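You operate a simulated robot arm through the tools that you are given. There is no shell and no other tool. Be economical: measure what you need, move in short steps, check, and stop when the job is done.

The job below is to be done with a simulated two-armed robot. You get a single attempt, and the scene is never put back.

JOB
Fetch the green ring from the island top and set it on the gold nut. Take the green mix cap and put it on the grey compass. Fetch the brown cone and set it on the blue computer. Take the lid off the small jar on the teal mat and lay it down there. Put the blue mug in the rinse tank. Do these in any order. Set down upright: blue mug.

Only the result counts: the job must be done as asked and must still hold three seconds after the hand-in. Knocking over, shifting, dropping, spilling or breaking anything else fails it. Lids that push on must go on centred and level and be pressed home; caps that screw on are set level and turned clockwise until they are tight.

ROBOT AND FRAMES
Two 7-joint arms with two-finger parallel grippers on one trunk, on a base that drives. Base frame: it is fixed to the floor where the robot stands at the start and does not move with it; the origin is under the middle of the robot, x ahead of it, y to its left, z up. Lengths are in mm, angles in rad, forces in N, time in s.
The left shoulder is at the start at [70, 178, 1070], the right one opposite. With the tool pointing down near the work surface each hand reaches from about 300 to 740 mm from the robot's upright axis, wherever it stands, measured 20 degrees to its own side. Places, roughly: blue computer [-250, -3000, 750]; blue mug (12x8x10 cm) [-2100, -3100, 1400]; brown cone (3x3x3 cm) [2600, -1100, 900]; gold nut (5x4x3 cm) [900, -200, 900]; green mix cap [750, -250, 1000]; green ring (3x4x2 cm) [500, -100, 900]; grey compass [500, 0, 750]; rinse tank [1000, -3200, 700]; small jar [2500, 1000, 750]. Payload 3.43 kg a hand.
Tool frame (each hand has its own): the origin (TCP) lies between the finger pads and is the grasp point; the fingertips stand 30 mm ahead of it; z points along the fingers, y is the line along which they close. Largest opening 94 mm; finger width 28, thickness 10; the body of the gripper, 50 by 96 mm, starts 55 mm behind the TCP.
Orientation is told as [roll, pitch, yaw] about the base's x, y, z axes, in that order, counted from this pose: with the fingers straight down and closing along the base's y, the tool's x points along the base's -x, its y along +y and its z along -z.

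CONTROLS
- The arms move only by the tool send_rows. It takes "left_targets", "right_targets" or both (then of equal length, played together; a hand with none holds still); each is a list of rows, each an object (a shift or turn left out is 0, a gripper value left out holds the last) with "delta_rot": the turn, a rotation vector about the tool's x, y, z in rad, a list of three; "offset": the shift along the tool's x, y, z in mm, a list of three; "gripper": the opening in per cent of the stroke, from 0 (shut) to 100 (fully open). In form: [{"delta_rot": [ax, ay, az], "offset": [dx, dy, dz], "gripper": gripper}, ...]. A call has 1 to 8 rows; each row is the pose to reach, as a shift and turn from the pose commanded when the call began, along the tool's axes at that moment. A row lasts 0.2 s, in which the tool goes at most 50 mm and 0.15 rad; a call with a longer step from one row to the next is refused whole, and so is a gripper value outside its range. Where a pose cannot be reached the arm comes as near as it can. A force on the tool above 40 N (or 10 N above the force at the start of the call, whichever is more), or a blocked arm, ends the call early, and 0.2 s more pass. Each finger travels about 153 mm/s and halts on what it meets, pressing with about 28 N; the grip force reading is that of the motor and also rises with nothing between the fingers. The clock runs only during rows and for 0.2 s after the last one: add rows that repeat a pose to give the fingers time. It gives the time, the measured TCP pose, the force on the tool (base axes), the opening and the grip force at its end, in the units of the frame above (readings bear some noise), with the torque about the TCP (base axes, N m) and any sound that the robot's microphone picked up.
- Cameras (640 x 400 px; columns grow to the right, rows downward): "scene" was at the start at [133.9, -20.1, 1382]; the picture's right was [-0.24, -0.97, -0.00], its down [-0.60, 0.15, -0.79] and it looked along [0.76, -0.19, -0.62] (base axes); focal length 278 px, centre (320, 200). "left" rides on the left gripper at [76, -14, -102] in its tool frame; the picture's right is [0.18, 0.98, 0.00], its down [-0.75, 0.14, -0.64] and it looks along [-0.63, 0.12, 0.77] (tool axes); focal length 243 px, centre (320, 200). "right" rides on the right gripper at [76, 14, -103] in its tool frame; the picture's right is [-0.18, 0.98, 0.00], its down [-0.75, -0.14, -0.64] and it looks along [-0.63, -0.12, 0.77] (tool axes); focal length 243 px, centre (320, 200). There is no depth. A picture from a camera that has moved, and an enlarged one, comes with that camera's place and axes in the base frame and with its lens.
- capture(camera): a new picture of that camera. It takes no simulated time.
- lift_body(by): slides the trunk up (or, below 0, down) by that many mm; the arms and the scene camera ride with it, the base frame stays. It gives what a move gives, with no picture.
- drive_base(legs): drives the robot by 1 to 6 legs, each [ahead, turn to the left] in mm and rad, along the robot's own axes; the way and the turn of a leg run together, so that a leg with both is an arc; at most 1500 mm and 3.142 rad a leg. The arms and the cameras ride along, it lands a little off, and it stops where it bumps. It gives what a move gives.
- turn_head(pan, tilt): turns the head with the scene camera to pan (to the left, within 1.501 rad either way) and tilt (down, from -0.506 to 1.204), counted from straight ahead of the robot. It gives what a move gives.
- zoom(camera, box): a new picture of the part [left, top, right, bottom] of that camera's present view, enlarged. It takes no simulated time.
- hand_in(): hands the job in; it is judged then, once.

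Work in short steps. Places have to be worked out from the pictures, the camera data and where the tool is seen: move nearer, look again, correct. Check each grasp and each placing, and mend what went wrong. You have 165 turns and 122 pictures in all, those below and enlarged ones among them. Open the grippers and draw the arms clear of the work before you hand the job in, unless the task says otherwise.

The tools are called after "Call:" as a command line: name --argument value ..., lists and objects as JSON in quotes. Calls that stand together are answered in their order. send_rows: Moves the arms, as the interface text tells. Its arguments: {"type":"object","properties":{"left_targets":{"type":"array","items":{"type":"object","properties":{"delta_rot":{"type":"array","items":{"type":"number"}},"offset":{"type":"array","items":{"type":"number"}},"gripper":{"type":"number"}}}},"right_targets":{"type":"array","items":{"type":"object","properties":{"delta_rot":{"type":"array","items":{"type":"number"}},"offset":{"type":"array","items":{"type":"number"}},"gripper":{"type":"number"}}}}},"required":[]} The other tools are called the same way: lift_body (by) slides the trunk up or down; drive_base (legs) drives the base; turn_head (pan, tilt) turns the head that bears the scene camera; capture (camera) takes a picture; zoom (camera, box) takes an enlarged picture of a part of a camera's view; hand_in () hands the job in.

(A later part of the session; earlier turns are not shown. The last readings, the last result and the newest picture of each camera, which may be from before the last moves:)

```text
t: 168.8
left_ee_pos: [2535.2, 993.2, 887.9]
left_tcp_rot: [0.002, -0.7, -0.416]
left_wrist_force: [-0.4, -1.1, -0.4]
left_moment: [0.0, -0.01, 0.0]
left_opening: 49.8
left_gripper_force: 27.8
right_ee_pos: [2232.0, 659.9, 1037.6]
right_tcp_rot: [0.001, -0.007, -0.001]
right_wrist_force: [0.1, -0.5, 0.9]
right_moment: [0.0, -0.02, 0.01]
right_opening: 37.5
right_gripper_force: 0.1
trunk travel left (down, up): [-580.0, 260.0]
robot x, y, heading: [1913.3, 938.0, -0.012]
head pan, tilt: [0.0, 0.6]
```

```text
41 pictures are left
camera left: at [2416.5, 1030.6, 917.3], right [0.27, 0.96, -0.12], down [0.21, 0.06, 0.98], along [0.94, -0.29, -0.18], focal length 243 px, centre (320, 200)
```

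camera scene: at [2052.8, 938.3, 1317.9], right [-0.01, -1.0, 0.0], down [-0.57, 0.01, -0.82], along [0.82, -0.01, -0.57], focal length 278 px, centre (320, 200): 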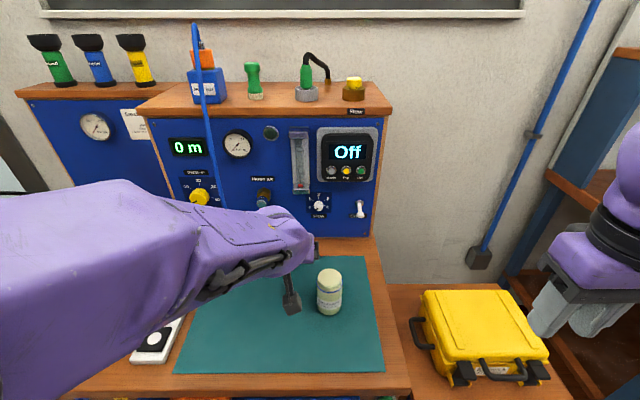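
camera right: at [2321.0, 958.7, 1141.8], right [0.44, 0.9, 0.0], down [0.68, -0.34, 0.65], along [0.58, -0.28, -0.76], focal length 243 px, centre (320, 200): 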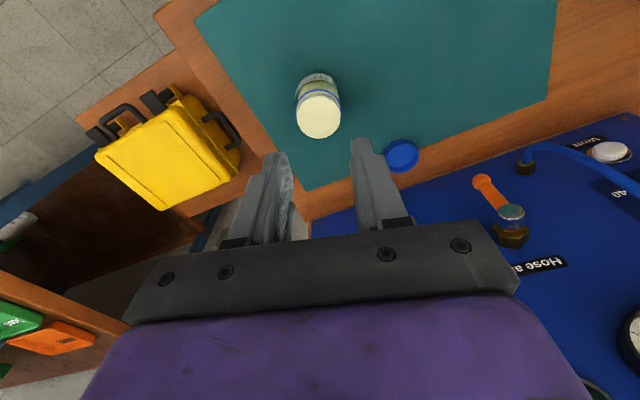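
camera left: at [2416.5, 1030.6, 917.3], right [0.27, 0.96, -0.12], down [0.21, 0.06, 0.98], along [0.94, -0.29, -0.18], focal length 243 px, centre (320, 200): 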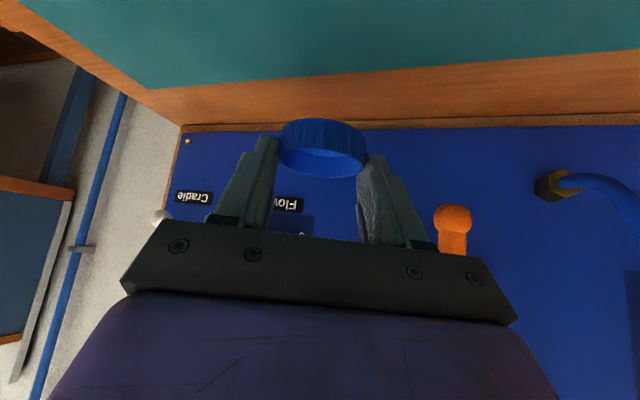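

Lid held level. Move it back over the mat to about (2462,1042) and lower it.

Call:
send_rows --left_targets '[{"offset": [25, 4, -21]}, {"offset": [50, 8, -42]}, {"offset": [75, 11, -63]}, {"offset": [88, 11, -48]}, {"offset": [100, 11, -33]}, {"offset": [104, 11, -28]}, {"offset": [106, 11, -26]}, {"offset": [106, 11, -26]}]'

Call:
capture --camera "left"

```text
t: 170.6
left_ee_pos: [2449.6, 1041.4, 838.2]
left_tcp_rot: [0.001, -0.696, -0.413]
left_wrist_force: [-0.8, -0.7, 0.9]
left_moment: [-0.01, 0.03, -0.03]
left_opening: 50.3
left_gripper_force: 28.1
right_ee_pos: [2231.3, 658.7, 1037.5]
right_tcp_rot: [0.002, -0.009, -0.002]
right_wrist_force: [0.0, -0.7, 1.0]
right_moment: [0.04, 0.02, 0.0]
right_opening: 37.8
right_gripper_force: 0.2
trunk travel left (down, up): [-580.0, 260.0]
robot x, y, heading: [1913.2, 939.8, -0.012]
head pan, tilt: [0.0, 0.6]
```

```text
40 pictures are left
camera left: at [2330.5, 1079.9, 868.2], right [0.27, 0.96, -0.12], down [0.21, 0.06, 0.98], along [0.94, -0.29, -0.18], focal length 243 px, centre (320, 200)
```

left: 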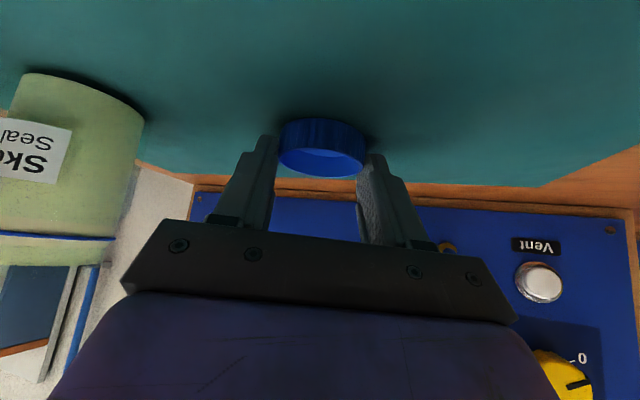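

On the mat; release and withdraw backward-up.

Call:
send_rows --left_targets '[{"offset": [0.6, 0, 0.7], "gripper": 10}, {"offset": [0.6, 0, 0.7], "gripper": 65}, {"offset": [0.6, 0, 0.7], "gripper": 80}, {"offset": [0.6, 0, 0.7], "gripper": 80}, {"offset": [-10, 0, -40], "gripper": 80}, {"offset": [-30, 0, -80], "gripper": 80}, {"offset": [-60, 10, -110], "gripper": 80}, {"offset": [-95, 20, -140], "gripper": 80}]'

Call:
capture --camera "scene"

```text
t: 172.4
left_ee_pos: [2442.1, 1069.0, 1007.1]
left_tcp_rot: [0.003, -0.701, -0.415]
left_wrist_force: [0.6, -0.7, 0.5]
left_moment: [0.0, 0.0, 0.02]
left_opening: 75.3
left_gripper_force: 0.0
right_ee_pos: [2232.9, 658.5, 1039.0]
right_tcp_rot: [0.003, -0.008, -0.001]
right_wrist_force: [0.8, 0.3, 0.9]
right_moment: [0.0, -0.01, 0.03]
right_opening: 37.5
right_gripper_force: 0.1
trunk travel left (down, up): [-580.0, 260.0]
robot x, y, heading: [1917.7, 941.7, -0.013]
head pan, tilt: [0.0, 0.6]
```

```text
39 pictures are left
camera scene: at [2052.1, 938.7, 1317.9], right [-0.01, -1.0, 0.0], down [-0.56, 0.01, -0.83], along [0.83, -0.01, -0.56], focal length 278 px, centre (320, 200)
```

scene: 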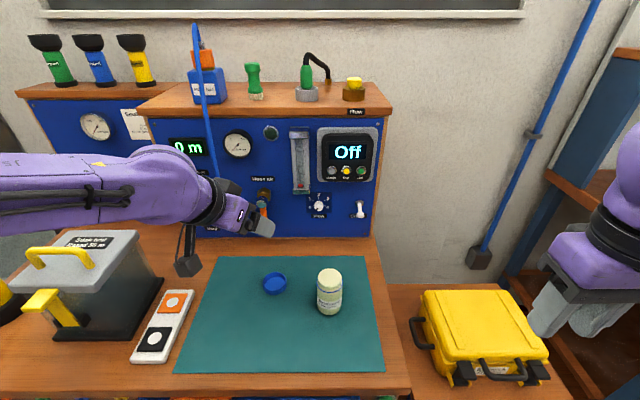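

Lid lies on the mat, jar stands. I back away, straighten the left hand, and drive along the back benches toward the cone.

Call:
drive_base --legs '[[-320, 0]]'

Call:
send_rows --left_targets '[{"delta_rot": [0, 0.14, 0]}, {"delta_rot": [0, 0.28, 0]}, {"delta_rot": [0, 0.42, 0]}, {"delta_rot": [0, 0.56, 0]}, {"delta_rot": [0, 0.7, 0]}]'

Call:
send_rows --left_targets '[{"offset": [40, 10, -10], "delta_rot": [0, 0, -0.14]}, {"offset": [75, 20, -30], "delta_rot": [0, 0, -0.28]}, {"offset": [100, 40, -60], "delta_rot": [0, 0, -0.41]}, {"offset": [110, 60, -100], "delta_rot": [0, 0, -0.41]}]' --right_targets '[{"offset": [-10, 0, -30], "gripper": 60}, {"offset": [-20, 0, -60], "gripper": 90}, {"offset": [-20, 0, -90], "gripper": 90}, {"offset": [-20, 0, -100], "gripper": 90}]'

Call:
drive_base --legs '[[0, -1.557], [1500, 0], [480, 0], [0, 1.571]]'

Call:
turn_head --pan 0 --tilt 0.4

Call:
capture --camera "scene"

```text
t: 174.5
left_ee_pos: [2122.5, 1075.8, 1006.6]
left_tcp_rot: [0.001, -0.698, -0.412]
left_wrist_force: [0.5, -0.1, 0.8]
left_moment: [-0.01, -0.01, 0.0]
left_opening: 75.0
left_gripper_force: 0.0
right_ee_pos: [1912.9, 662.9, 1038.4]
right_tcp_rot: [0.002, -0.009, 0.001]
right_wrist_force: [0.6, 0.0, 0.2]
right_moment: [0.03, -0.01, 0.04]
right_opening: 37.7
right_gripper_force: 0.0
trunk travel left (down, up): [-580.0, 260.0]
robot x, y, heading: [1595.7, 942.8, -0.007]
head pan, tilt: [0.0, 0.6]
```

```text
t: 175.7
left_ee_pos: [2122.6, 1073.6, 1006.1]
left_tcp_rot: [0.0, 0.006, -0.411]
left_wrist_force: [-0.7, 0.1, 0.9]
left_moment: [-0.01, 0.04, 0.02]
left_opening: 75.1
left_gripper_force: 0.1
right_ee_pos: [1915.0, 662.1, 1037.4]
right_tcp_rot: [0.001, -0.006, -0.001]
right_wrist_force: [1.4, -0.9, 0.1]
right_moment: [0.0, -0.01, 0.0]
right_opening: 37.6
right_gripper_force: 0.0
trunk travel left (down, up): [-580.0, 260.0]
robot x, y, heading: [1594.5, 943.4, -0.012]
head pan, tilt: [0.0, 0.6]
```

```text
t: 176.7
left_ee_pos: [2044.7, 1174.6, 1108.9]
left_tcp_rot: [0.002, 0.0, 0.001]
left_wrist_force: [0.0, 0.6, -0.1]
left_moment: [-0.01, -0.01, 0.01]
left_opening: 75.2
left_gripper_force: 0.1
right_ee_pos: [1931.8, 661.6, 1138.9]
right_tcp_rot: [-0.001, -0.008, 0.001]
right_wrist_force: [1.0, -0.1, -0.1]
right_moment: [0.01, -0.01, -0.01]
right_opening: 84.8
right_gripper_force: 0.0
trunk travel left (down, up): [-580.0, 260.0]
robot x, y, heading: [1595.0, 943.2, -0.009]
head pan, tilt: [0.0, 0.6]
```

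```text
t: 194.2
left_ee_pos: [2077.9, -797.1, 1107.4]
left_tcp_rot: [0.0, 0.001, 0.027]
left_wrist_force: [0.0, 0.1, -0.2]
left_moment: [-0.03, 0.02, 0.04]
left_opening: 75.0
left_gripper_force: 0.0
right_ee_pos: [1978.9, -1313.3, 1137.4]
right_tcp_rot: [0.001, -0.008, 0.029]
right_wrist_force: [0.1, -0.4, -0.6]
right_moment: [0.0, -0.02, 0.0]
right_opening: 84.6
right_gripper_force: 0.1
trunk travel left (down, up): [-580.0, 260.0]
robot x, y, heading: [1631.6, -1041.9, 0.022]
head pan, tilt: [0.0, 0.6]
```

```text
t: 194.9
left_ee_pos: [2077.6, -797.2, 1108.3]
left_tcp_rot: [0.002, 0.001, 0.028]
left_wrist_force: [0.2, 0.2, -0.3]
left_moment: [0.01, -0.01, 0.03]
left_opening: 75.0
left_gripper_force: 0.0
right_ee_pos: [1979.2, -1313.5, 1137.6]
right_tcp_rot: [0.003, -0.009, 0.031]
right_wrist_force: [-0.6, -0.4, -0.5]
right_moment: [0.02, 0.0, -0.06]
right_opening: 84.4
right_gripper_force: 0.0
trunk travel left (down, up): [-580.0, 260.0]
robot x, y, heading: [1633.8, -1042.8, 0.02]
head pan, tilt: [0.0, 0.4]
```

```text
38 pictures are left
camera scene: at [1776.3, -1037.3, 1336.1], right [0.02, -1.0, 0.0], down [-0.39, -0.01, -0.92], along [0.92, 0.02, -0.39], focal length 278 px, centre (320, 200)
```

scene: 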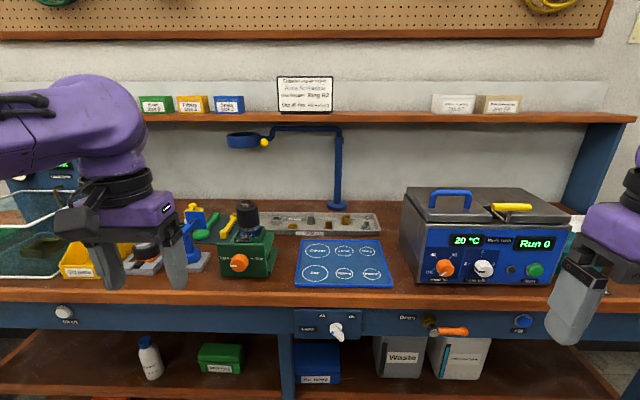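

I look for the brown cone on this bench.

Call:
zoom --camera "scene" --box '[170, 190, 410, 300]'

```text
2.67 times, centred on (290, 245) of scene
camera zoom: at [1776.3, -1037.3, 1336.1], right [0.02, -1.0, 0.0], down [-0.39, -0.01, -0.92], along [0.92, 0.02, -0.39], focal length 742 px, centre (400, 80)
```

zoom: 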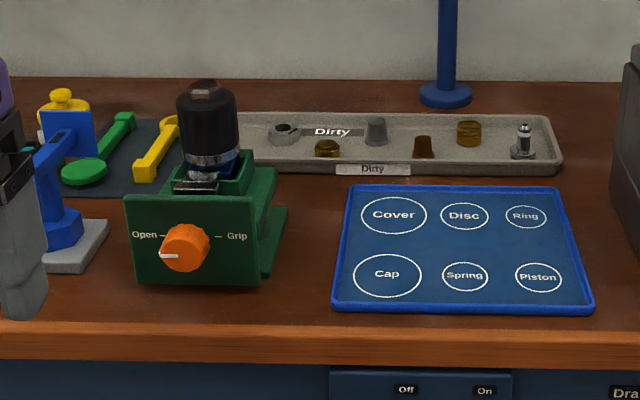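

Brown cone found in the "Dirty" tray at ≈(2610,-1050,890). I raise the trunk a bit, pull the left hand up and back, and approach with a slight left turn so the cone lies to the right hand's side.

Call:
lift_body --by 60

Call:
send_rows --left_targets '[{"offset": [30, 10, -10]}, {"offset": [60, 20, -20]}, {"offset": [90, 30, -30]}]'

Call:
drive_base --legs '[[0, 0.1], [350, 0]]'

Call:
turn_head --pan -0.2 --tilt 0.65

Call:
capture --camera "scene"

```text
t: 195.9
left_ee_pos: [2075.8, -797.5, 1167.3]
left_tcp_rot: [0.003, 0.001, 0.026]
left_wrist_force: [-0.9, -0.6, -1.9]
left_moment: [0.04, 0.01, 0.0]
left_opening: 75.1
left_gripper_force: 0.1
right_ee_pos: [1978.8, -1311.8, 1197.1]
right_tcp_rot: [0.002, -0.01, 0.03]
right_wrist_force: [1.0, 0.0, -0.9]
right_moment: [0.02, 0.0, 0.0]
right_opening: 84.7
right_gripper_force: 0.1
trunk travel left (down, up): [-640.0, 200.0]
robot x, y, heading: [1636.8, -1043.2, 0.03]
head pan, tilt: [0.0, 0.4]
```

```text
t: 196.7
left_ee_pos: [1985.8, -769.1, 1198.5]
left_tcp_rot: [0.003, -0.002, 0.026]
left_wrist_force: [-0.8, 0.6, 0.7]
left_moment: [0.02, 0.02, -0.01]
left_opening: 75.2
left_gripper_force: 0.0
right_ee_pos: [1978.7, -1312.6, 1197.3]
right_tcp_rot: [0.001, -0.009, 0.029]
right_wrist_force: [-0.4, 0.6, 0.9]
right_moment: [-0.01, -0.02, 0.01]
right_opening: 84.3
right_gripper_force: 0.0
trunk travel left (down, up): [-640.0, 200.0]
robot x, y, heading: [1635.2, -1040.5, 0.02]
head pan, tilt: [0.0, 0.4]
```

```text
t: 199.5
left_ee_pos: [2301.6, -690.6, 1199.0]
left_tcp_rot: [0.002, 0.0, 0.132]
left_wrist_force: [0.7, 0.3, -0.5]
left_moment: [-0.01, -0.02, 0.0]
left_opening: 75.2
left_gripper_force: 0.0
right_ee_pos: [2350.1, -1230.9, 1198.5]
right_tcp_rot: [0.001, -0.01, 0.136]
right_wrist_force: [-0.6, -1.1, -0.3]
right_moment: [-0.01, -0.01, 0.0]
right_opening: 84.7
right_gripper_force: 0.1
trunk travel left (down, up): [-640.0, 200.0]
robot x, y, heading: [1977.0, -997.1, 0.125]
head pan, tilt: [0.0, 0.4]
```

```text
t: 200.3
left_ee_pos: [2301.7, -691.7, 1198.5]
left_tcp_rot: [0.001, 0.002, 0.131]
left_wrist_force: [-0.8, 0.3, -0.1]
left_moment: [0.01, 0.0, -0.02]
left_opening: 75.2
left_gripper_force: 0.0
right_ee_pos: [2351.8, -1232.3, 1196.5]
right_tcp_rot: [0.001, -0.007, 0.136]
right_wrist_force: [-0.7, -0.1, -0.5]
right_moment: [-0.01, -0.04, 0.01]
right_opening: 84.6
right_gripper_force: 0.0
trunk travel left (down, up): [-640.0, 200.0]
robot x, y, heading: [1977.6, -997.6, 0.124]
head pan, tilt: [-0.201, 0.649]
```

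```text
36 pictures are left
camera scene: at [2114.3, -998.0, 1373.7], right [-0.08, -1.0, 0.0], down [-0.6, 0.05, -0.8], along [0.79, -0.06, -0.6], focal length 278 px, centre (320, 200)
```

scene: 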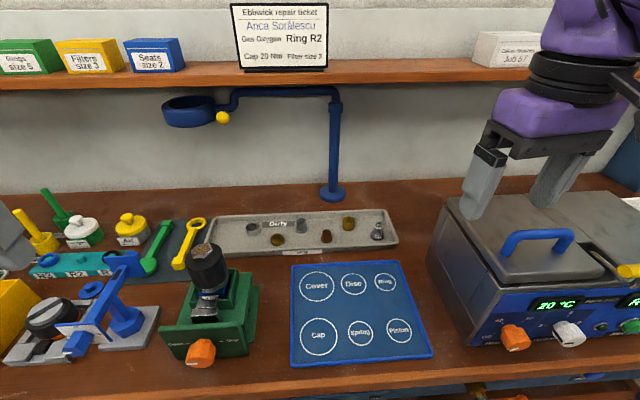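

Cone triangulates to (2594,-1049,~897). I bring the right hand above it, tilting 0.45 rad so the wrist stays clear of the shelf and lamp rod.

Call:
send_rows --right_targets '[{"offset": [-32, 19, 27], "delta_rot": [0, -0.056, 0]}, {"offset": [-64, 37, 54], "delta_rot": [0, -0.112, 0]}, {"offset": [-96, 56, 81], "delta_rot": [0, -0.168, 0], "gripper": 60}, {"offset": [-128, 74, 108], "delta_rot": [0, -0.225, 0]}, {"offset": [-160, 93, 135], "delta_rot": [0, -0.281, 0]}, {"offset": [-192, 111, 162], "delta_rot": [0, -0.337, 0]}, {"offset": [-224, 130, 189], "delta_rot": [0, -0.393, 0]}, {"offset": [-256, 148, 216], "delta_rot": [0, -0.45, 0]}]'

Call:
capture --camera "right"

Call:
zoom --camera "scene" --box '[240, 120, 420, 260]'

```text
t: 202.1
left_ee_pos: [2302.5, -689.5, 1197.5]
left_tcp_rot: [-0.001, 0.002, 0.133]
left_wrist_force: [0.4, 0.2, 0.0]
left_moment: [0.02, 0.02, -0.02]
left_opening: 75.0
left_gripper_force: 0.0
right_ee_pos: [2589.2, -1045.8, 984.6]
right_tcp_rot: [0.002, -0.458, 0.137]
right_wrist_force: [-0.2, -0.7, 0.0]
right_moment: [-0.01, 0.03, -0.02]
right_opening: 56.7
right_gripper_force: 0.0
trunk travel left (down, up): [-640.0, 200.0]
robot x, y, heading: [1978.6, -997.3, 0.125]
head pan, tilt: [-0.201, 0.649]
```

```text
35 pictures are left
camera right: at [2474.8, -1048.6, 1042.7], right [0.03, 1.0, 0.08], down [0.41, -0.09, 0.91], along [0.91, 0.01, -0.41], focal length 243 px, centre (320, 200)
```

right: 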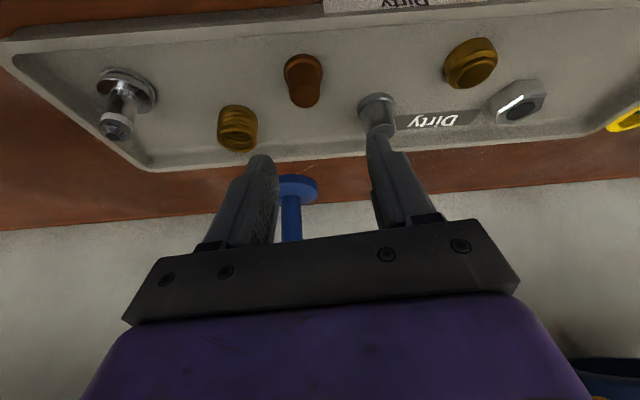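

```text
2.86 times, centred on (330, 190) of scene
camera zoom: at [2116.0, -996.5, 1373.4], right [-0.08, -1.0, 0.0], down [-0.6, 0.04, -0.8], along [0.79, -0.06, -0.61], focal length 794 px, centre (291, 229)
```

zoom: 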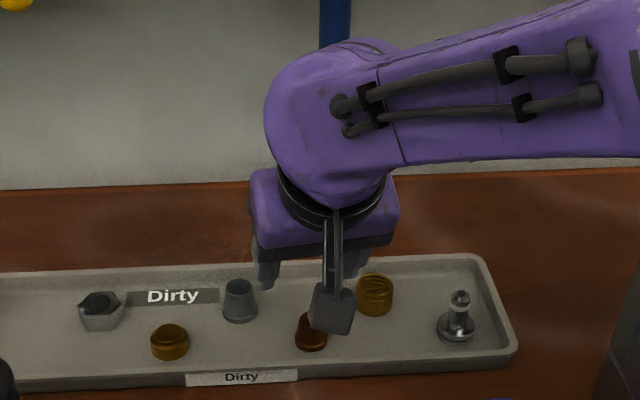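

Cone at (2596,-1050). I lower the tilted fingers around it.

Call:
send_rows --right_targets '[{"offset": [11, -4.3, 20]}, {"offset": [21, -4.3, 40]}, {"offset": [26, -4.3, 50]}, {"offset": [26, -4.3, 50]}]'

Call:
capture --camera "right"

```text
t: 203.1
left_ee_pos: [2300.1, -691.0, 1199.1]
left_tcp_rot: [0.001, -0.002, 0.132]
left_wrist_force: [-1.0, -0.9, 0.1]
left_moment: [-0.01, 0.0, -0.01]
left_opening: 75.2
left_gripper_force: 0.0
right_ee_pos: [2584.7, -1052.8, 927.9]
right_tcp_rot: [0.002, -0.459, 0.137]
right_wrist_force: [0.1, 0.4, -0.3]
right_moment: [-0.04, -0.01, 0.0]
right_opening: 56.5
right_gripper_force: 0.2
trunk travel left (down, up): [-640.0, 200.0]
robot x, y, heading: [1975.5, -995.7, 0.121]
head pan, tilt: [-0.201, 0.649]
```

```text
33 pictures are left
camera right: at [2471.1, -1056.0, 985.4], right [0.03, 1.0, 0.08], down [0.41, -0.09, 0.91], along [0.91, 0.01, -0.41], focal length 243 px, centre (320, 200)
```

right: 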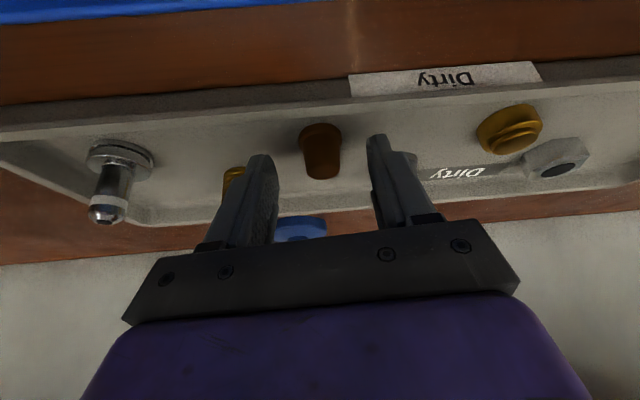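

Cone spans z 879–912, centred between the fingers. Down 9 mm more, then close and lift.

Call:
send_rows --right_targets '[{"offset": [3, 1, 9]}, {"offset": [3, 1, 9], "gripper": 25}, {"offset": [3, 1, 9], "gripper": 5}, {"offset": [3, 1, 9], "gripper": 5}, {"offset": [-1, 1, 0], "gripper": 5}, {"offset": [-15, 1, -30], "gripper": 5}, {"offset": [-33, 1, -66], "gripper": 5}]'

Call:
capture --camera "right"

```text
t: 204.7
left_ee_pos: [2300.2, -690.9, 1198.7]
left_tcp_rot: [0.003, 0.001, 0.133]
left_wrist_force: [-0.2, -0.6, -0.4]
left_moment: [0.01, 0.0, -0.05]
left_opening: 75.3
left_gripper_force: 0.1
right_ee_pos: [2584.6, -1053.4, 1003.2]
right_tcp_rot: [0.001, -0.457, 0.136]
right_wrist_force: [0.1, -0.3, -0.3]
right_moment: [0.01, -0.03, 0.03]
right_opening: 24.5
right_gripper_force: 28.4
trunk travel left (down, up): [-640.0, 200.0]
robot x, y, heading: [1979.2, -995.9, 0.127]
head pan, tilt: [-0.201, 0.649]
```

```text
32 pictures are left
camera right: at [2470.0, -1055.9, 1060.2], right [0.03, 1.0, 0.08], down [0.41, -0.09, 0.91], along [0.91, 0.01, -0.41], focal length 243 px, centre (320, 200)
```

right: 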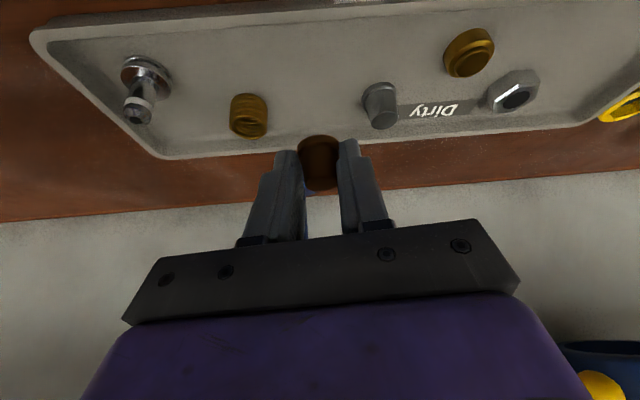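

Cone is held upright. I retract the hand, back off, and head along the aisle toward the −y side.

Call:
send_rows --right_targets '[{"offset": [10, 0, -40]}, {"offset": [30, 0, -80]}, {"offset": [65, -15, -105]}, {"offset": [100, -30, -130]}, {"offset": [135, -45, -155]}]'

Call:
drive_base --legs '[[-450, 0], [0, -1.696], [900, 0]]'

Call:
turn_head --pan -0.8 --tilt 0.35

Call:
capture --camera "scene"

```text
t: 205.9
left_ee_pos: [2300.1, -692.6, 1199.5]
left_tcp_rot: [0.001, 0.0, 0.133]
left_wrist_force: [-0.6, -0.4, 0.0]
left_moment: [0.02, 0.04, -0.01]
left_opening: 75.3
left_gripper_force: 0.0
right_ee_pos: [2403.7, -1124.9, 1080.6]
right_tcp_rot: [0.001, -0.463, 0.134]
right_wrist_force: [0.4, -0.8, -0.1]
right_moment: [0.03, -0.01, 0.03]
right_opening: 24.4
right_gripper_force: 28.1
trunk travel left (down, up): [-640.0, 200.0]
robot x, y, heading: [1979.4, -996.8, 0.124]
head pan, tilt: [-0.201, 0.649]
```

```text
t: 217.1
left_ee_pos: [1808.4, -2318.0, 1198.5]
left_tcp_rot: [0.002, 0.002, -1.545]
left_wrist_force: [0.0, -0.6, -0.9]
left_moment: [-0.02, 0.01, 0.01]
left_opening: 75.4
left_gripper_force: 0.0
right_ee_pos: [1368.4, -2375.5, 1081.4]
right_tcp_rot: [0.0, -0.46, -1.542]
right_wrist_force: [-0.2, 0.4, -0.7]
right_moment: [0.02, -0.01, -0.01]
right_opening: 24.0
right_gripper_force: 27.8
trunk travel left (down, up): [-640.0, 200.0]
robot x, y, heading: [1541.2, -1961.0, -1.551]
head pan, tilt: [-0.201, 0.649]
```

```text
t: 218.1
left_ee_pos: [1809.3, -2317.7, 1198.0]
left_tcp_rot: [0.003, 0.001, -1.544]
left_wrist_force: [0.3, 0.8, 0.6]
left_moment: [0.01, 0.01, -0.03]
left_opening: 75.0
left_gripper_force: 0.1
right_ee_pos: [1368.8, -2375.3, 1080.3]
right_tcp_rot: [0.002, -0.458, -1.541]
right_wrist_force: [-0.7, 0.7, -0.1]
right_moment: [0.0, 0.04, 0.02]
right_opening: 24.2
right_gripper_force: 28.0
trunk travel left (down, up): [-640.0, 200.0]
robot x, y, heading: [1542.3, -1965.9, -1.554]
head pan, tilt: [-0.799, 0.351]
```

```text
31 pictures are left
camera scene: at [1474.8, -2080.1, 1400.6], right [-0.71, 0.7, 0.0], down [0.24, 0.24, -0.94], along [-0.66, -0.67, -0.34], focal length 278 px, centre (320, 200)
```

scene: 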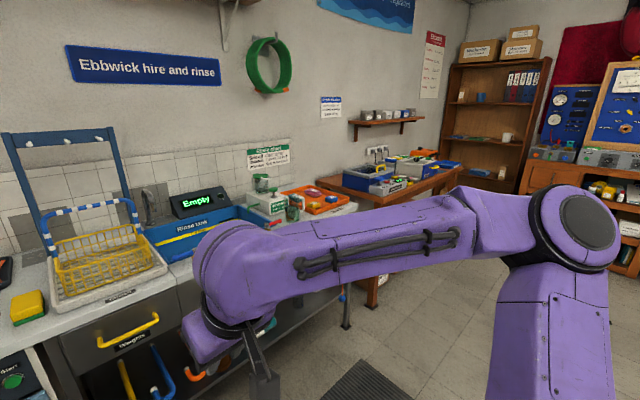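

Aisle is clear; the rinse tank and a bench with blue boxes further on are visible. I drive west to x≈−250 and face the −y wall.

Call:
drive_base --legs '[[0, -1.588], [1500, 0], [290, 0], [0, 1.571]]'

Call:
turn_head --pan 0 --tilt 0.4

Call:
capture --camera "scene"

```text
t: 234.8
left_ee_pos: [13.6, -2345.9, 1199.1]
left_tcp_rot: [0.001, 0.001, -1.54]
left_wrist_force: [-0.2, -0.3, 0.5]
left_moment: [0.02, -0.01, 0.01]
left_opening: 75.5
left_gripper_force: 0.0
right_ee_pos: [-425.1, -2405.4, 1081.8]
right_tcp_rot: [0.002, -0.459, -1.54]
right_wrist_force: [-0.1, -0.5, 0.3]
right_moment: [0.02, 0.01, 0.04]
right_opening: 23.9
right_gripper_force: 28.0
trunk travel left (down, up): [-640.0, 200.0]
robot x, y, heading: [-257.2, -1990.5, -1.55]
head pan, tilt: [-0.799, 0.351]
```

```text
t: 235.9
left_ee_pos: [14.7, -2346.2, 1198.9]
left_tcp_rot: [0.003, 0.0, -1.541]
left_wrist_force: [0.2, -0.7, 0.0]
left_moment: [-0.02, 0.0, 0.01]
left_opening: 75.3
left_gripper_force: 0.0
right_ee_pos: [-425.8, -2405.1, 1080.9]
right_tcp_rot: [0.003, -0.459, -1.541]
right_wrist_force: [-0.1, -0.3, -0.8]
right_moment: [0.0, 0.01, -0.01]
right_opening: 23.7
right_gripper_force: 28.1
trunk travel left (down, up): [-640.0, 200.0]
robot x, y, heading: [-253.9, -1995.2, -1.554]
head pan, tilt: [0.0, 0.4]
```

```text
30 pictures are left
camera scene: at [-253.5, -2136.1, 1396.1], right [-1.0, -0.02, 0.0], down [-0.01, 0.39, -0.92], along [0.02, -0.92, -0.39], focal length 278 px, centre (320, 200)
```

scene: 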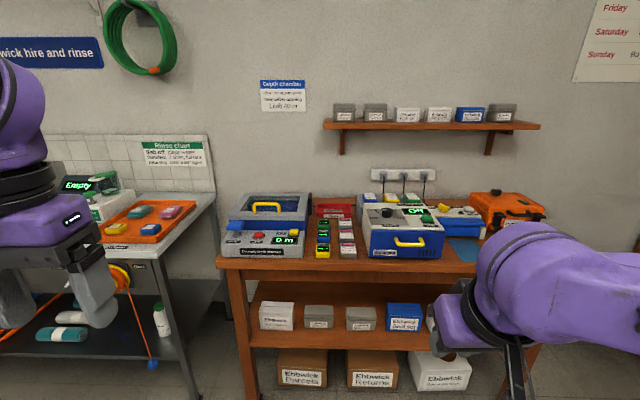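

I zoom on the benchtop to find the blue computer.

Call:
zoom --camera "scene" --box '[220, 180, 500, 270]'

```text
2.29 times, centred on (360, 225) of scene
camera zoom: at [-253.5, -2136.1, 1396.1], right [-1.0, -0.02, 0.0], down [-0.01, 0.39, -0.92], along [0.02, -0.92, -0.39], focal length 636 px, centre (229, 143)
```

zoom: 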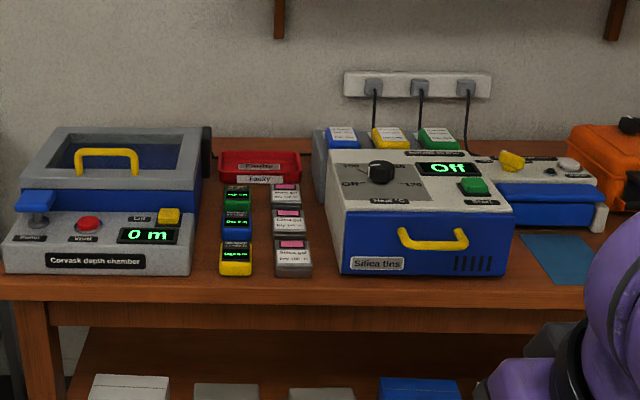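

The blue computer is the middle of the three-device column (green/blue/yellow). I drive 350 mm closer and re-measure for range.

Call:
drive_base --legs '[[350, 0]]'

Call:
turn_head --pan 0 --tilt 0.6

Call:
zoom --camera "scene" --box '[230, 140, 430, 300]'

```text
t: 238.2
left_ee_pos: [21.5, -2697.2, 1199.0]
left_tcp_rot: [0.002, 0.0, -1.543]
left_wrist_force: [-0.3, 0.2, -0.5]
left_moment: [-0.01, 0.03, -0.01]
left_opening: 75.3
left_gripper_force: 0.0
right_ee_pos: [-419.5, -2754.4, 1081.3]
right_tcp_rot: [0.001, -0.458, -1.54]
right_wrist_force: [-0.2, 0.2, 0.1]
right_moment: [0.02, -0.04, 0.04]
right_opening: 23.5
right_gripper_force: 28.1
trunk travel left (down, up): [-640.0, 200.0]
robot x, y, heading: [-251.7, -2343.1, -1.555]
head pan, tilt: [0.0, 0.4]
```

```text
t: 238.9
left_ee_pos: [21.0, -2698.3, 1200.1]
left_tcp_rot: [0.002, 0.0, -1.542]
left_wrist_force: [0.0, 0.1, -0.8]
left_moment: [0.0, -0.05, 0.0]
left_opening: 75.1
left_gripper_force: 0.1
right_ee_pos: [-418.6, -2755.6, 1080.5]
right_tcp_rot: [0.001, -0.459, -1.542]
right_wrist_force: [-0.5, -0.4, -0.3]
right_moment: [0.03, 0.0, 0.03]
right_opening: 23.8
right_gripper_force: 28.1
trunk travel left (down, up): [-640.0, 200.0]
robot x, y, heading: [-251.2, -2346.5, -1.549]
head pan, tilt: [0.0, 0.6]
```

```text
2.50 times, centred on (330, 220) of scene
camera zoom: at [-246.7, -2482.1, 1377.9], right [-1.0, -0.02, 0.0], down [-0.01, 0.56, -0.83], along [0.02, -0.83, -0.56], focal length 695 px, centre (295, 150)
```

zoom: 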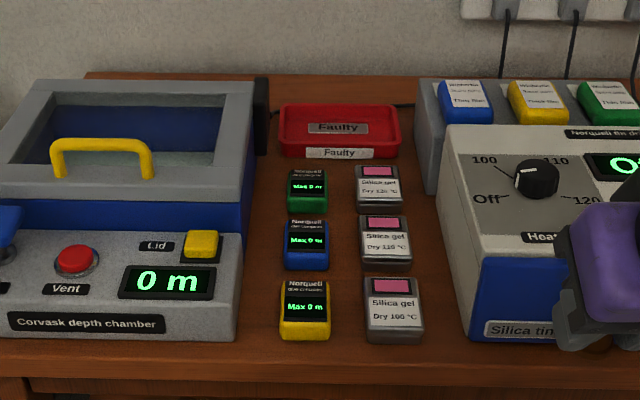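

Blue computer top centre ≈ (−244,−3098,840). I turn slightly left and drive in 200 mm so the right hand can place the cone.

Call:
drive_base --legs '[[0, 0.12], [200, 0]]'

Call:
turn_head --pan -0.15 --tilt 0.75

Call:
capture --camera "scene"

```text
t: 241.1
left_ee_pos: [91.8, -2860.1, 1198.8]
left_tcp_rot: [0.002, -0.001, -1.419]
left_wrist_force: [-0.4, -0.2, -0.2]
left_moment: [-0.01, 0.0, 0.03]
left_opening: 75.3
left_gripper_force: 0.0
right_ee_pos: [-337.0, -2973.1, 1081.3]
right_tcp_rot: [0.001, -0.459, -1.414]
right_wrist_force: [0.1, 0.7, 0.0]
right_moment: [0.01, 0.05, -0.02]
right_opening: 23.8
right_gripper_force: 27.8
trunk travel left (down, up): [-640.0, 200.0]
robot x, y, heading: [-220.5, -2548.0, -1.425]
head pan, tilt: [0.0, 0.6]
```

```text
t: 241.8
left_ee_pos: [92.1, -2861.0, 1198.9]
left_tcp_rot: [0.003, 0.001, -1.417]
left_wrist_force: [-0.1, 0.2, -0.1]
left_moment: [0.01, 0.0, -0.03]
left_opening: 75.3
left_gripper_force: 0.0
right_ee_pos: [-337.5, -2975.2, 1081.2]
right_tcp_rot: [0.001, -0.459, -1.416]
right_wrist_force: [0.2, -0.2, 1.1]
right_moment: [0.0, -0.01, 0.01]
right_opening: 23.7
right_gripper_force: 27.7
trunk travel left (down, up): [-640.0, 200.0]
robot x, y, heading: [-219.2, -2544.4, -1.429]
head pan, tilt: [-0.15, 0.75]
```

```text
27 pictures are left
camera scene: at [-213.7, -2676.3, 1365.0], right [-1.0, 0.01, 0.0], down [0.0, 0.68, -0.73], along [0.0, -0.73, -0.68], focal length 278 px, centre (320, 200)
```

scene: 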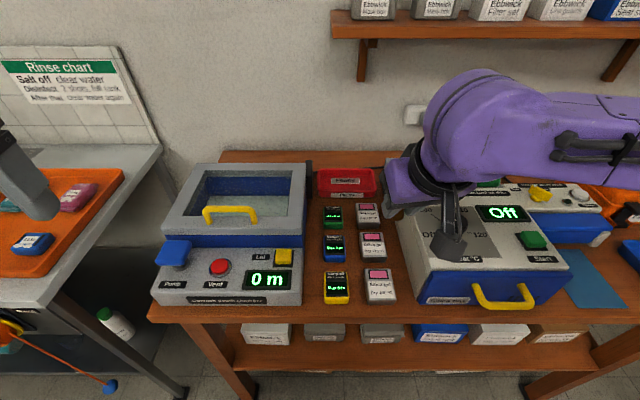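

Refined estimate (−244,−3067,~857), still uncertain in range. I bring the cone to hover nearby and measure with the hand camera.

Call:
send_rows --right_targets '[{"offset": [-8, 24, 20]}, {"offset": [-18, 50, 50]}, {"offset": [-30, 72, 85]}, {"offset": [-42, 78, 115]}, {"offset": [-42, 78, 133]}, {"offset": [-42, 78, 133]}]'

Call:
capture --camera "right"

Call:
zoom --camera "scene" --box '[260, 150, 420, 290]'

```text
t: 243.2
left_ee_pos: [91.6, -2858.2, 1198.6]
left_tcp_rot: [0.003, 0.0, -1.418]
left_wrist_force: [0.3, 0.9, 0.6]
left_moment: [0.03, 0.01, 0.0]
left_opening: 75.6
left_gripper_force: 0.1
right_ee_pos: [-245.2, -3056.1, 980.0]
right_tcp_rot: [0.001, -0.461, -1.415]
right_wrist_force: [-0.3, 0.4, 0.6]
right_moment: [-0.02, -0.05, -0.01]
right_opening: 23.8
right_gripper_force: 27.9
trunk travel left (down, up): [-640.0, 200.0]
robot x, y, heading: [-223.0, -2542.5, -1.425]
head pan, tilt: [-0.15, 0.75]
```

```text
26 pictures are left
camera right: at [-249.0, -2943.4, 1037.9], right [1.0, -0.01, 0.08], down [-0.08, -0.41, 0.91], along [0.02, -0.91, -0.41], focal length 243 px, centre (320, 200)
```

right: 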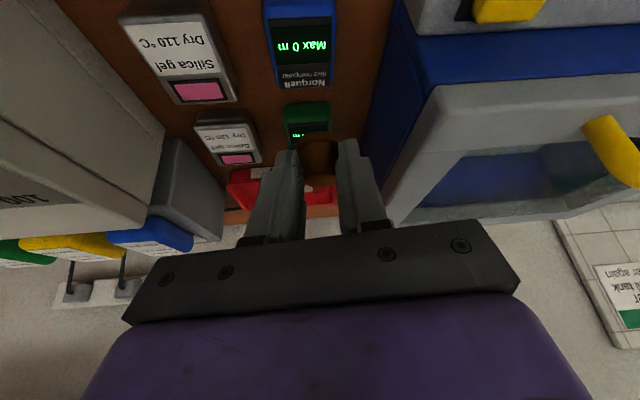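

```text
2.86 times, centred on (340, 220) of scene
camera zoom: at [-213.9, -2675.7, 1365.0], right [-1.0, 0.01, 0.0], down [0.0, 0.68, -0.73], along [0.0, -0.73, -0.68], focal length 794 px, centre (263, 143)
```

zoom: 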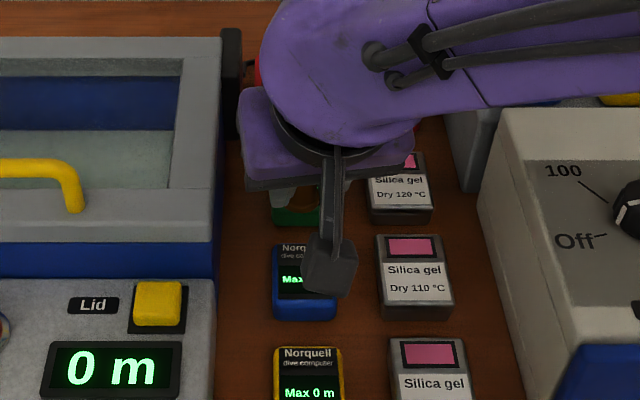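

Two-camera fix: computer top centre ≈ (−247,−3062,853). I shift 4 mm and lower to about 15 mm above it.

Call:
send_rows --right_targets '[{"offset": [12, -2.5, 18]}, {"offset": [22, -2.5, 38]}, {"offset": [34, -2.5, 61]}, {"offset": [34, -2.5, 61]}]'

Call:
capture --camera "right"

Call:
zoom --camera "scene" --box '[270, 180, 390, 280]'

```text
t: 244.2
left_ee_pos: [91.7, -2860.7, 1199.5]
left_tcp_rot: [0.002, -0.001, -1.417]
left_wrist_force: [0.1, -0.7, -0.4]
left_moment: [0.02, 0.0, -0.02]
left_opening: 75.3
left_gripper_force: 0.1
right_ee_pos: [-249.8, -3053.1, 910.2]
right_tcp_rot: [0.002, -0.459, -1.415]
right_wrist_force: [-0.1, 0.2, -0.1]
right_moment: [0.02, 0.0, -0.01]
right_opening: 23.3
right_gripper_force: 27.8
trunk travel left (down, up): [-640.0, 200.0]
robot x, y, heading: [-218.7, -2542.9, -1.424]
head pan, tilt: [-0.15, 0.75]
```

```text
24 pictures are left
camera right: at [-253.5, -2939.8, 967.9], right [1.0, -0.01, 0.08], down [-0.08, -0.41, 0.91], along [0.02, -0.91, -0.41], focal length 243 px, centre (320, 200)
```

right: 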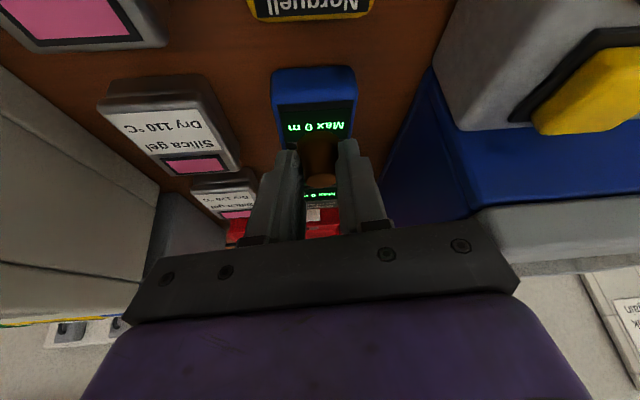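

```text
4.00 times, centred on (330, 230) of scene
camera zoom: at [-214.2, -2675.5, 1365.1], right [-1.0, 0.01, 0.0], down [0.0, 0.68, -0.73], along [0.0, -0.73, -0.68], focal length 1112 px, centre (280, 80)
```

zoom: 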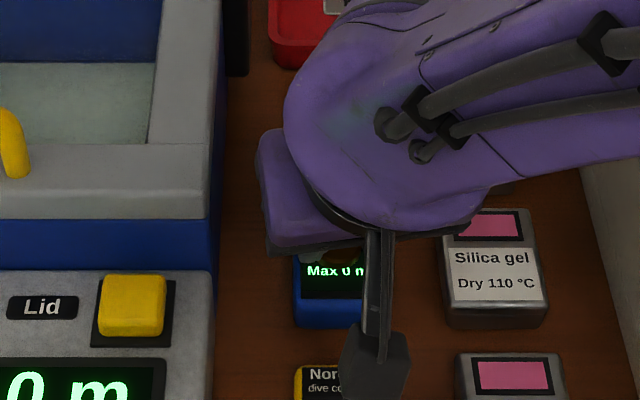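

Computer centre is actually ≈ (−248,−3076) with top ≈ 850. I shift the cone 13 mm further and lower gently to contact.

Call:
send_rows --right_targets '[{"offset": [-11.5, -2, 5.7]}, {"offset": [-7, -2, 14.7]}, {"offset": [-5.2, -2, 18.2]}, {"offset": [-4.3, -2, 20]}, {"offset": [-3.4, -2, 21.8]}, {"offset": [-2.6, -2, 23.6]}, {"offset": [-2.6, -2, 23.6]}]'

Call:
capture --camera "right"

```text
t: 245.4
left_ee_pos: [91.7, -2858.2, 1198.6]
left_tcp_rot: [0.001, -0.003, -1.418]
left_wrist_force: [0.4, -0.5, 0.1]
left_moment: [0.01, -0.01, -0.02]
left_opening: 75.0
left_gripper_force: 0.0
right_ee_pos: [-246.5, -3067.9, 900.0]
right_tcp_rot: [0.008, -0.475, -1.418]
right_wrist_force: [-1.1, 3.6, 17.5]
right_moment: [0.03, 0.18, 0.0]
right_opening: 24.5
right_gripper_force: 27.6
trunk travel left (down, up): [-640.0, 200.0]
robot x, y, heading: [-219.5, -2540.7, -1.426]
head pan, tilt: [-0.15, 0.75]
stopped in row 5 (right hand): the force on the tool passed its limit at 43 N (the readings are from after the stop); the commanded pose is now the measured one
```

```text
22 pictures are left
camera right: at [-250.9, -2953.6, 955.4], right [1.0, -0.01, 0.09], down [-0.09, -0.4, 0.91], along [0.03, -0.92, -0.39], focal length 243 px, centre (320, 200)
```

right: 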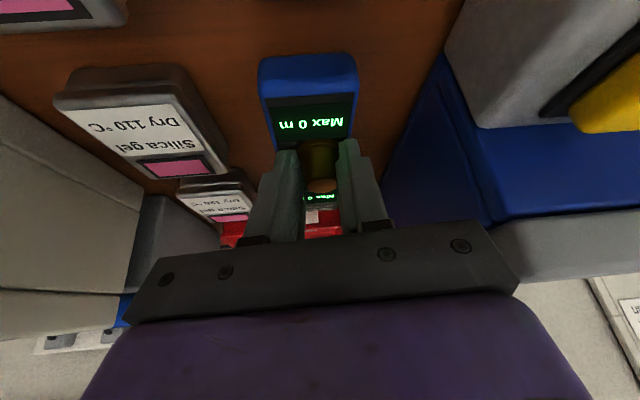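

Contact made with the cone near the middle of the computer's top. I relax 1 mm, release and withdraw up and back.

Call:
send_rows --right_targets '[{"offset": [-0.4, 0, -0.9]}, {"offset": [-0.4, 0, -0.9], "gripper": 40}, {"offset": [-0.4, 0, -0.9], "gripper": 50}, {"offset": [-0.4, 0, -0.9], "gripper": 50}, {"offset": [-18, 0, -36], "gripper": 50}, {"offset": [-36, 0, -72], "gripper": 50}, {"offset": [-36, 0, -110], "gripper": 50}, {"offset": [-20, -30, -140], "gripper": 50}]'

Call:
zoom --camera "scene" --box '[270, 180, 390, 280]'

```text
t: 247.2
left_ee_pos: [86.6, -2860.5, 1200.7]
left_tcp_rot: [0.006, -0.001, -1.42]
left_wrist_force: [-0.4, 0.2, 0.4]
left_moment: [0.02, -0.07, -0.01]
left_opening: 75.4
left_gripper_force: 0.1
right_ee_pos: [-289.9, -3030.9, 1027.7]
right_tcp_rot: [0.01, -0.469, -1.421]
right_wrist_force: [-1.0, -0.1, -0.8]
right_moment: [-0.01, -0.05, 0.02]
right_opening: 46.9
right_gripper_force: 0.0
trunk travel left (down, up): [-640.0, 200.0]
robot x, y, heading: [-221.3, -2543.8, -1.423]
head pan, tilt: [-0.15, 0.75]
```

```text
4.00 times, centred on (330, 230) of scene
camera zoom: at [-220.0, -2675.9, 1365.0], right [-1.0, 0.01, 0.0], down [0.01, 0.68, -0.73], along [0.0, -0.73, -0.68], focal length 1112 px, centre (280, 80)
```

zoom: 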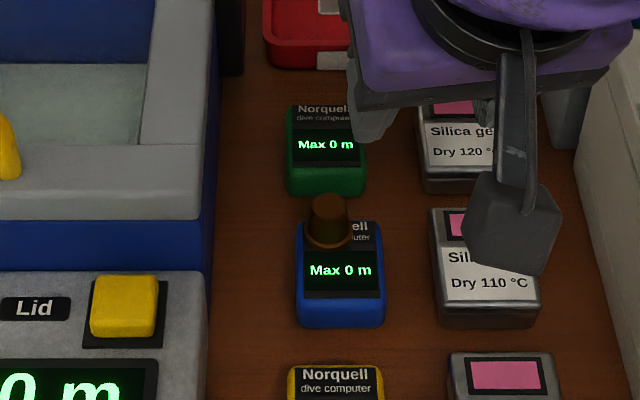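

Cone stands upright on the blue computer. I retract, back out, and look toward the corner bookcase for the mug.

Call:
send_rows --right_targets '[{"offset": [20, -10, -40]}, {"offset": [50, -20, -75]}, {"offset": [85, -20, -105]}]'

Call:
drive_base --legs '[[-420, 0], [0, -1.72], [750, 0]]'

Call:
turn_head --pan 0.45 --tilt 0.15

Call:
capture --camera "scene"

```text
t: 248.0
left_ee_pos: [94.0, -2859.2, 1199.5]
left_tcp_rot: [0.001, -0.003, -1.417]
left_wrist_force: [-1.1, -0.7, -0.6]
left_moment: [0.04, -0.01, -0.01]
left_opening: 75.2
left_gripper_force: 0.1
right_ee_pos: [-322.2, -2909.8, 1086.0]
right_tcp_rot: [0.004, -0.471, -1.42]
right_wrist_force: [0.5, 0.5, -0.6]
right_moment: [-0.05, 0.04, -0.01]
right_opening: 47.0
right_gripper_force: 0.0
trunk travel left (down, up): [-640.0, 200.0]
robot x, y, heading: [-222.0, -2539.9, -1.423]
head pan, tilt: [-0.15, 0.75]
```

```text
t: 258.4
left_ee_pos: [-1390.7, -2366.2, 1198.7]
left_tcp_rot: [0.002, 0.0, 3.123]
left_wrist_force: [-0.3, -0.2, 0.2]
left_moment: [-0.04, 0.0, 0.0]
left_opening: 75.4
left_gripper_force: 0.1
right_ee_pos: [-1370.6, -1949.1, 1085.1]
right_tcp_rot: [0.007, -0.467, 3.124]
right_wrist_force: [-0.5, -0.6, 1.3]
right_moment: [-0.01, 0.03, 0.0]
right_opening: 46.9
right_gripper_force: 0.0
trunk travel left (down, up): [-640.0, 200.0]
robot x, y, heading: [-1025.9, -2114.5, 3.114]
head pan, tilt: [-0.15, 0.75]
```

```text
t: 259.4
left_ee_pos: [-1390.5, -2366.8, 1199.0]
left_tcp_rot: [0.003, 0.0, 3.124]
left_wrist_force: [-0.3, -0.4, -0.1]
left_moment: [0.0, -0.04, 0.04]
left_opening: 75.1
left_gripper_force: 0.1
right_ee_pos: [-1371.6, -1949.5, 1085.1]
right_tcp_rot: [0.005, -0.468, 3.125]
right_wrist_force: [0.1, -0.3, 0.1]
right_moment: [0.0, -0.01, 0.01]
right_opening: 47.0
right_gripper_force: 0.1
trunk travel left (down, up): [-640.0, 200.0]
robot x, y, heading: [-1026.6, -2112.8, 3.115]
head pan, tilt: [0.45, 0.15]
```

```text
20 pictures are left
camera scene: at [-1160.0, -2149.7, 1419.3], right [-0.41, 0.91, 0.0], down [0.14, 0.06, -0.99], along [-0.9, -0.41, -0.15], focal length 278 px, centre (320, 200)
```

scene: 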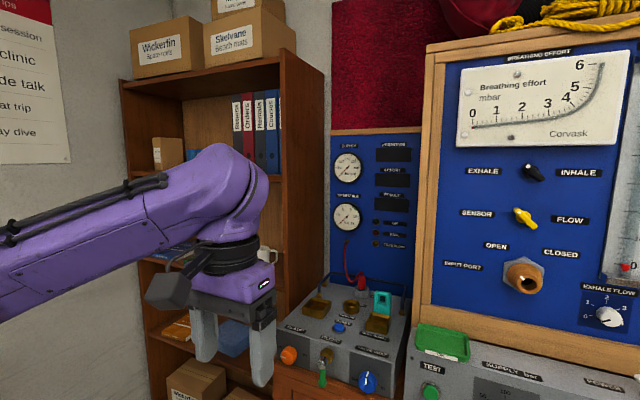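

The mug seems to be beside a box on the binder shelf, hidden by my left arm. I lower that arm and move to face the bookcase diagonally.

Call:
send_rows --left_targets '[{"offset": [0, 0, 45]}, {"offset": [0, 0, 90]}, {"offset": [0, 0, 135]}, {"offset": [0, 0, 180]}, {"offset": [0, 0, 220]}]'

Call:
drive_base --legs '[[400, 0], [0, 0.87]]'

Call:
turn_head --pan 0 --tilt 0.1

Call:
capture --camera "scene"

```text
t: 260.6
left_ee_pos: [-1389.7, -2367.6, 977.8]
left_tcp_rot: [0.002, -0.003, 3.125]
left_wrist_force: [1.0, -0.5, -0.2]
left_moment: [0.0, -0.02, 0.01]
left_opening: 75.2
left_gripper_force: 0.0
right_ee_pos: [-1371.3, -1949.3, 1084.9]
right_tcp_rot: [0.004, -0.467, 3.124]
right_wrist_force: [0.2, -0.6, 0.5]
right_moment: [0.05, 0.03, -0.02]
right_opening: 47.0
right_gripper_force: 0.1
trunk travel left (down, up): [-640.0, 200.0]
robot x, y, heading: [-1022.1, -2114.2, 3.114]
head pan, tilt: [0.45, 0.15]
```

```text
t: 262.7
left_ee_pos: [-1703.1, -2354.9, 977.4]
left_tcp_rot: [-0.003, 0.02, 3.124]
left_wrist_force: [-0.5, 0.3, 0.1]
left_moment: [-0.02, -0.04, -0.01]
left_opening: 75.2
left_gripper_force: 0.1
right_ee_pos: [-1689.5, -1939.5, 1084.5]
right_tcp_rot: [0.007, -0.467, 3.12]
right_wrist_force: [0.0, -0.2, -0.3]
right_moment: [0.02, -0.01, 0.01]
right_opening: 46.8
right_gripper_force: 0.0
trunk travel left (down, up): [-640.0, 200.0]
robot x, y, heading: [-1341.2, -2107.0, 3.115]
head pan, tilt: [0.45, 0.15]
stopped in leg 1: the force on the tool passed its limit at 125 N (the readings are from after the stop); the commanded pose is now the measured one
```

```text
t: 263.6
left_ee_pos: [-1702.4, -2355.2, 978.8]
left_tcp_rot: [-0.002, 0.018, 3.124]
left_wrist_force: [1.0, -0.5, 0.6]
left_moment: [-0.03, 0.02, 0.03]
left_opening: 75.2
left_gripper_force: 0.0
right_ee_pos: [-1689.1, -1939.0, 1084.1]
right_tcp_rot: [0.007, -0.467, 3.118]
right_wrist_force: [0.3, -0.1, -0.8]
right_moment: [0.01, 0.02, 0.0]
right_opening: 47.1
right_gripper_force: 0.1
trunk travel left (down, up): [-640.0, 200.0]
robot x, y, heading: [-1348.0, -2103.0, 3.11]
head pan, tilt: [0.0, 0.099]
```

```text
19 pictures are left
camera scene: at [-1485.5, -2100.2, 1424.1], right [0.03, 1.0, 0.0], down [0.1, 0.0, -0.99], along [-0.99, 0.03, -0.1], focal length 278 px, centre (320, 200)
```

scene: 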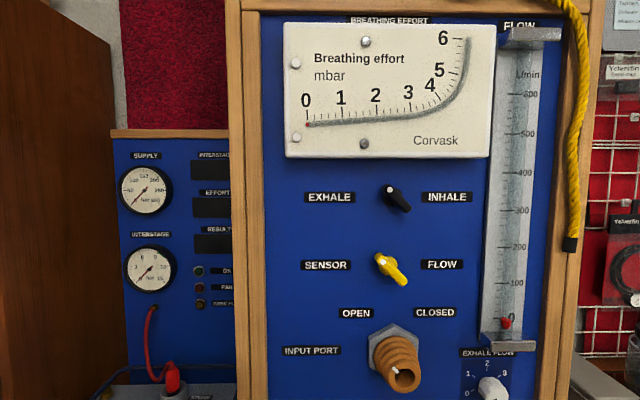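

My lowered left hand bumped equipment on the side bench. I back off and check what it touched.

Call:
drive_base --legs '[[-200, 0]]'

Call:
turn_head --pan 0.3 --tilt 0.45

Call:
capture --camera "scene"

```text
t: 265.2
left_ee_pos: [-1506.5, -2360.1, 977.5]
left_tcp_rot: [-0.003, 0.019, 3.125]
left_wrist_force: [0.6, 0.8, -0.4]
left_moment: [-0.02, 0.02, 0.0]
left_opening: 75.2
left_gripper_force: 0.0
right_ee_pos: [-1491.8, -1946.3, 1083.9]
right_tcp_rot: [0.007, -0.465, 3.12]
right_wrist_force: [-0.2, -0.1, -0.2]
right_moment: [0.05, 0.01, -0.03]
right_opening: 47.0
right_gripper_force: 0.0
trunk travel left (down, up): [-640.0, 200.0]
robot x, y, heading: [-1148.3, -2108.1, 3.113]
head pan, tilt: [0.0, 0.099]
```

```text
t: 266.0
left_ee_pos: [-1507.8, -2360.8, 977.6]
left_tcp_rot: [-0.002, 0.022, 3.122]
left_wrist_force: [-0.7, -0.5, 0.0]
left_moment: [0.01, 0.01, -0.02]
left_opening: 75.1
left_gripper_force: 0.0
right_ee_pos: [-1492.8, -1945.7, 1084.5]
right_tcp_rot: [0.009, -0.465, 3.121]
right_wrist_force: [1.1, 0.0, -1.1]
right_moment: [0.05, -0.04, 0.01]
right_opening: 47.2
right_gripper_force: 0.0
trunk travel left (down, up): [-640.0, 200.0]
robot x, y, heading: [-1145.2, -2107.1, 3.115]
head pan, tilt: [0.3, 0.45]
```

```text
18 pictures are left
camera scene: at [-1286.8, -2132.9, 1391.5], right [-0.27, 0.96, 0.0], down [0.42, 0.12, -0.9], along [-0.87, -0.24, -0.43], focal length 278 px, centre (320, 200)
```

scene: 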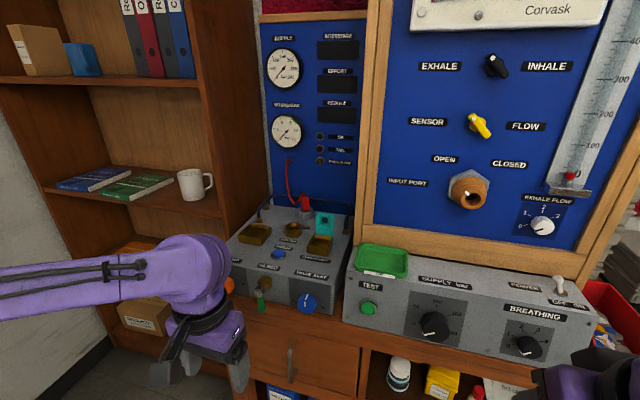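

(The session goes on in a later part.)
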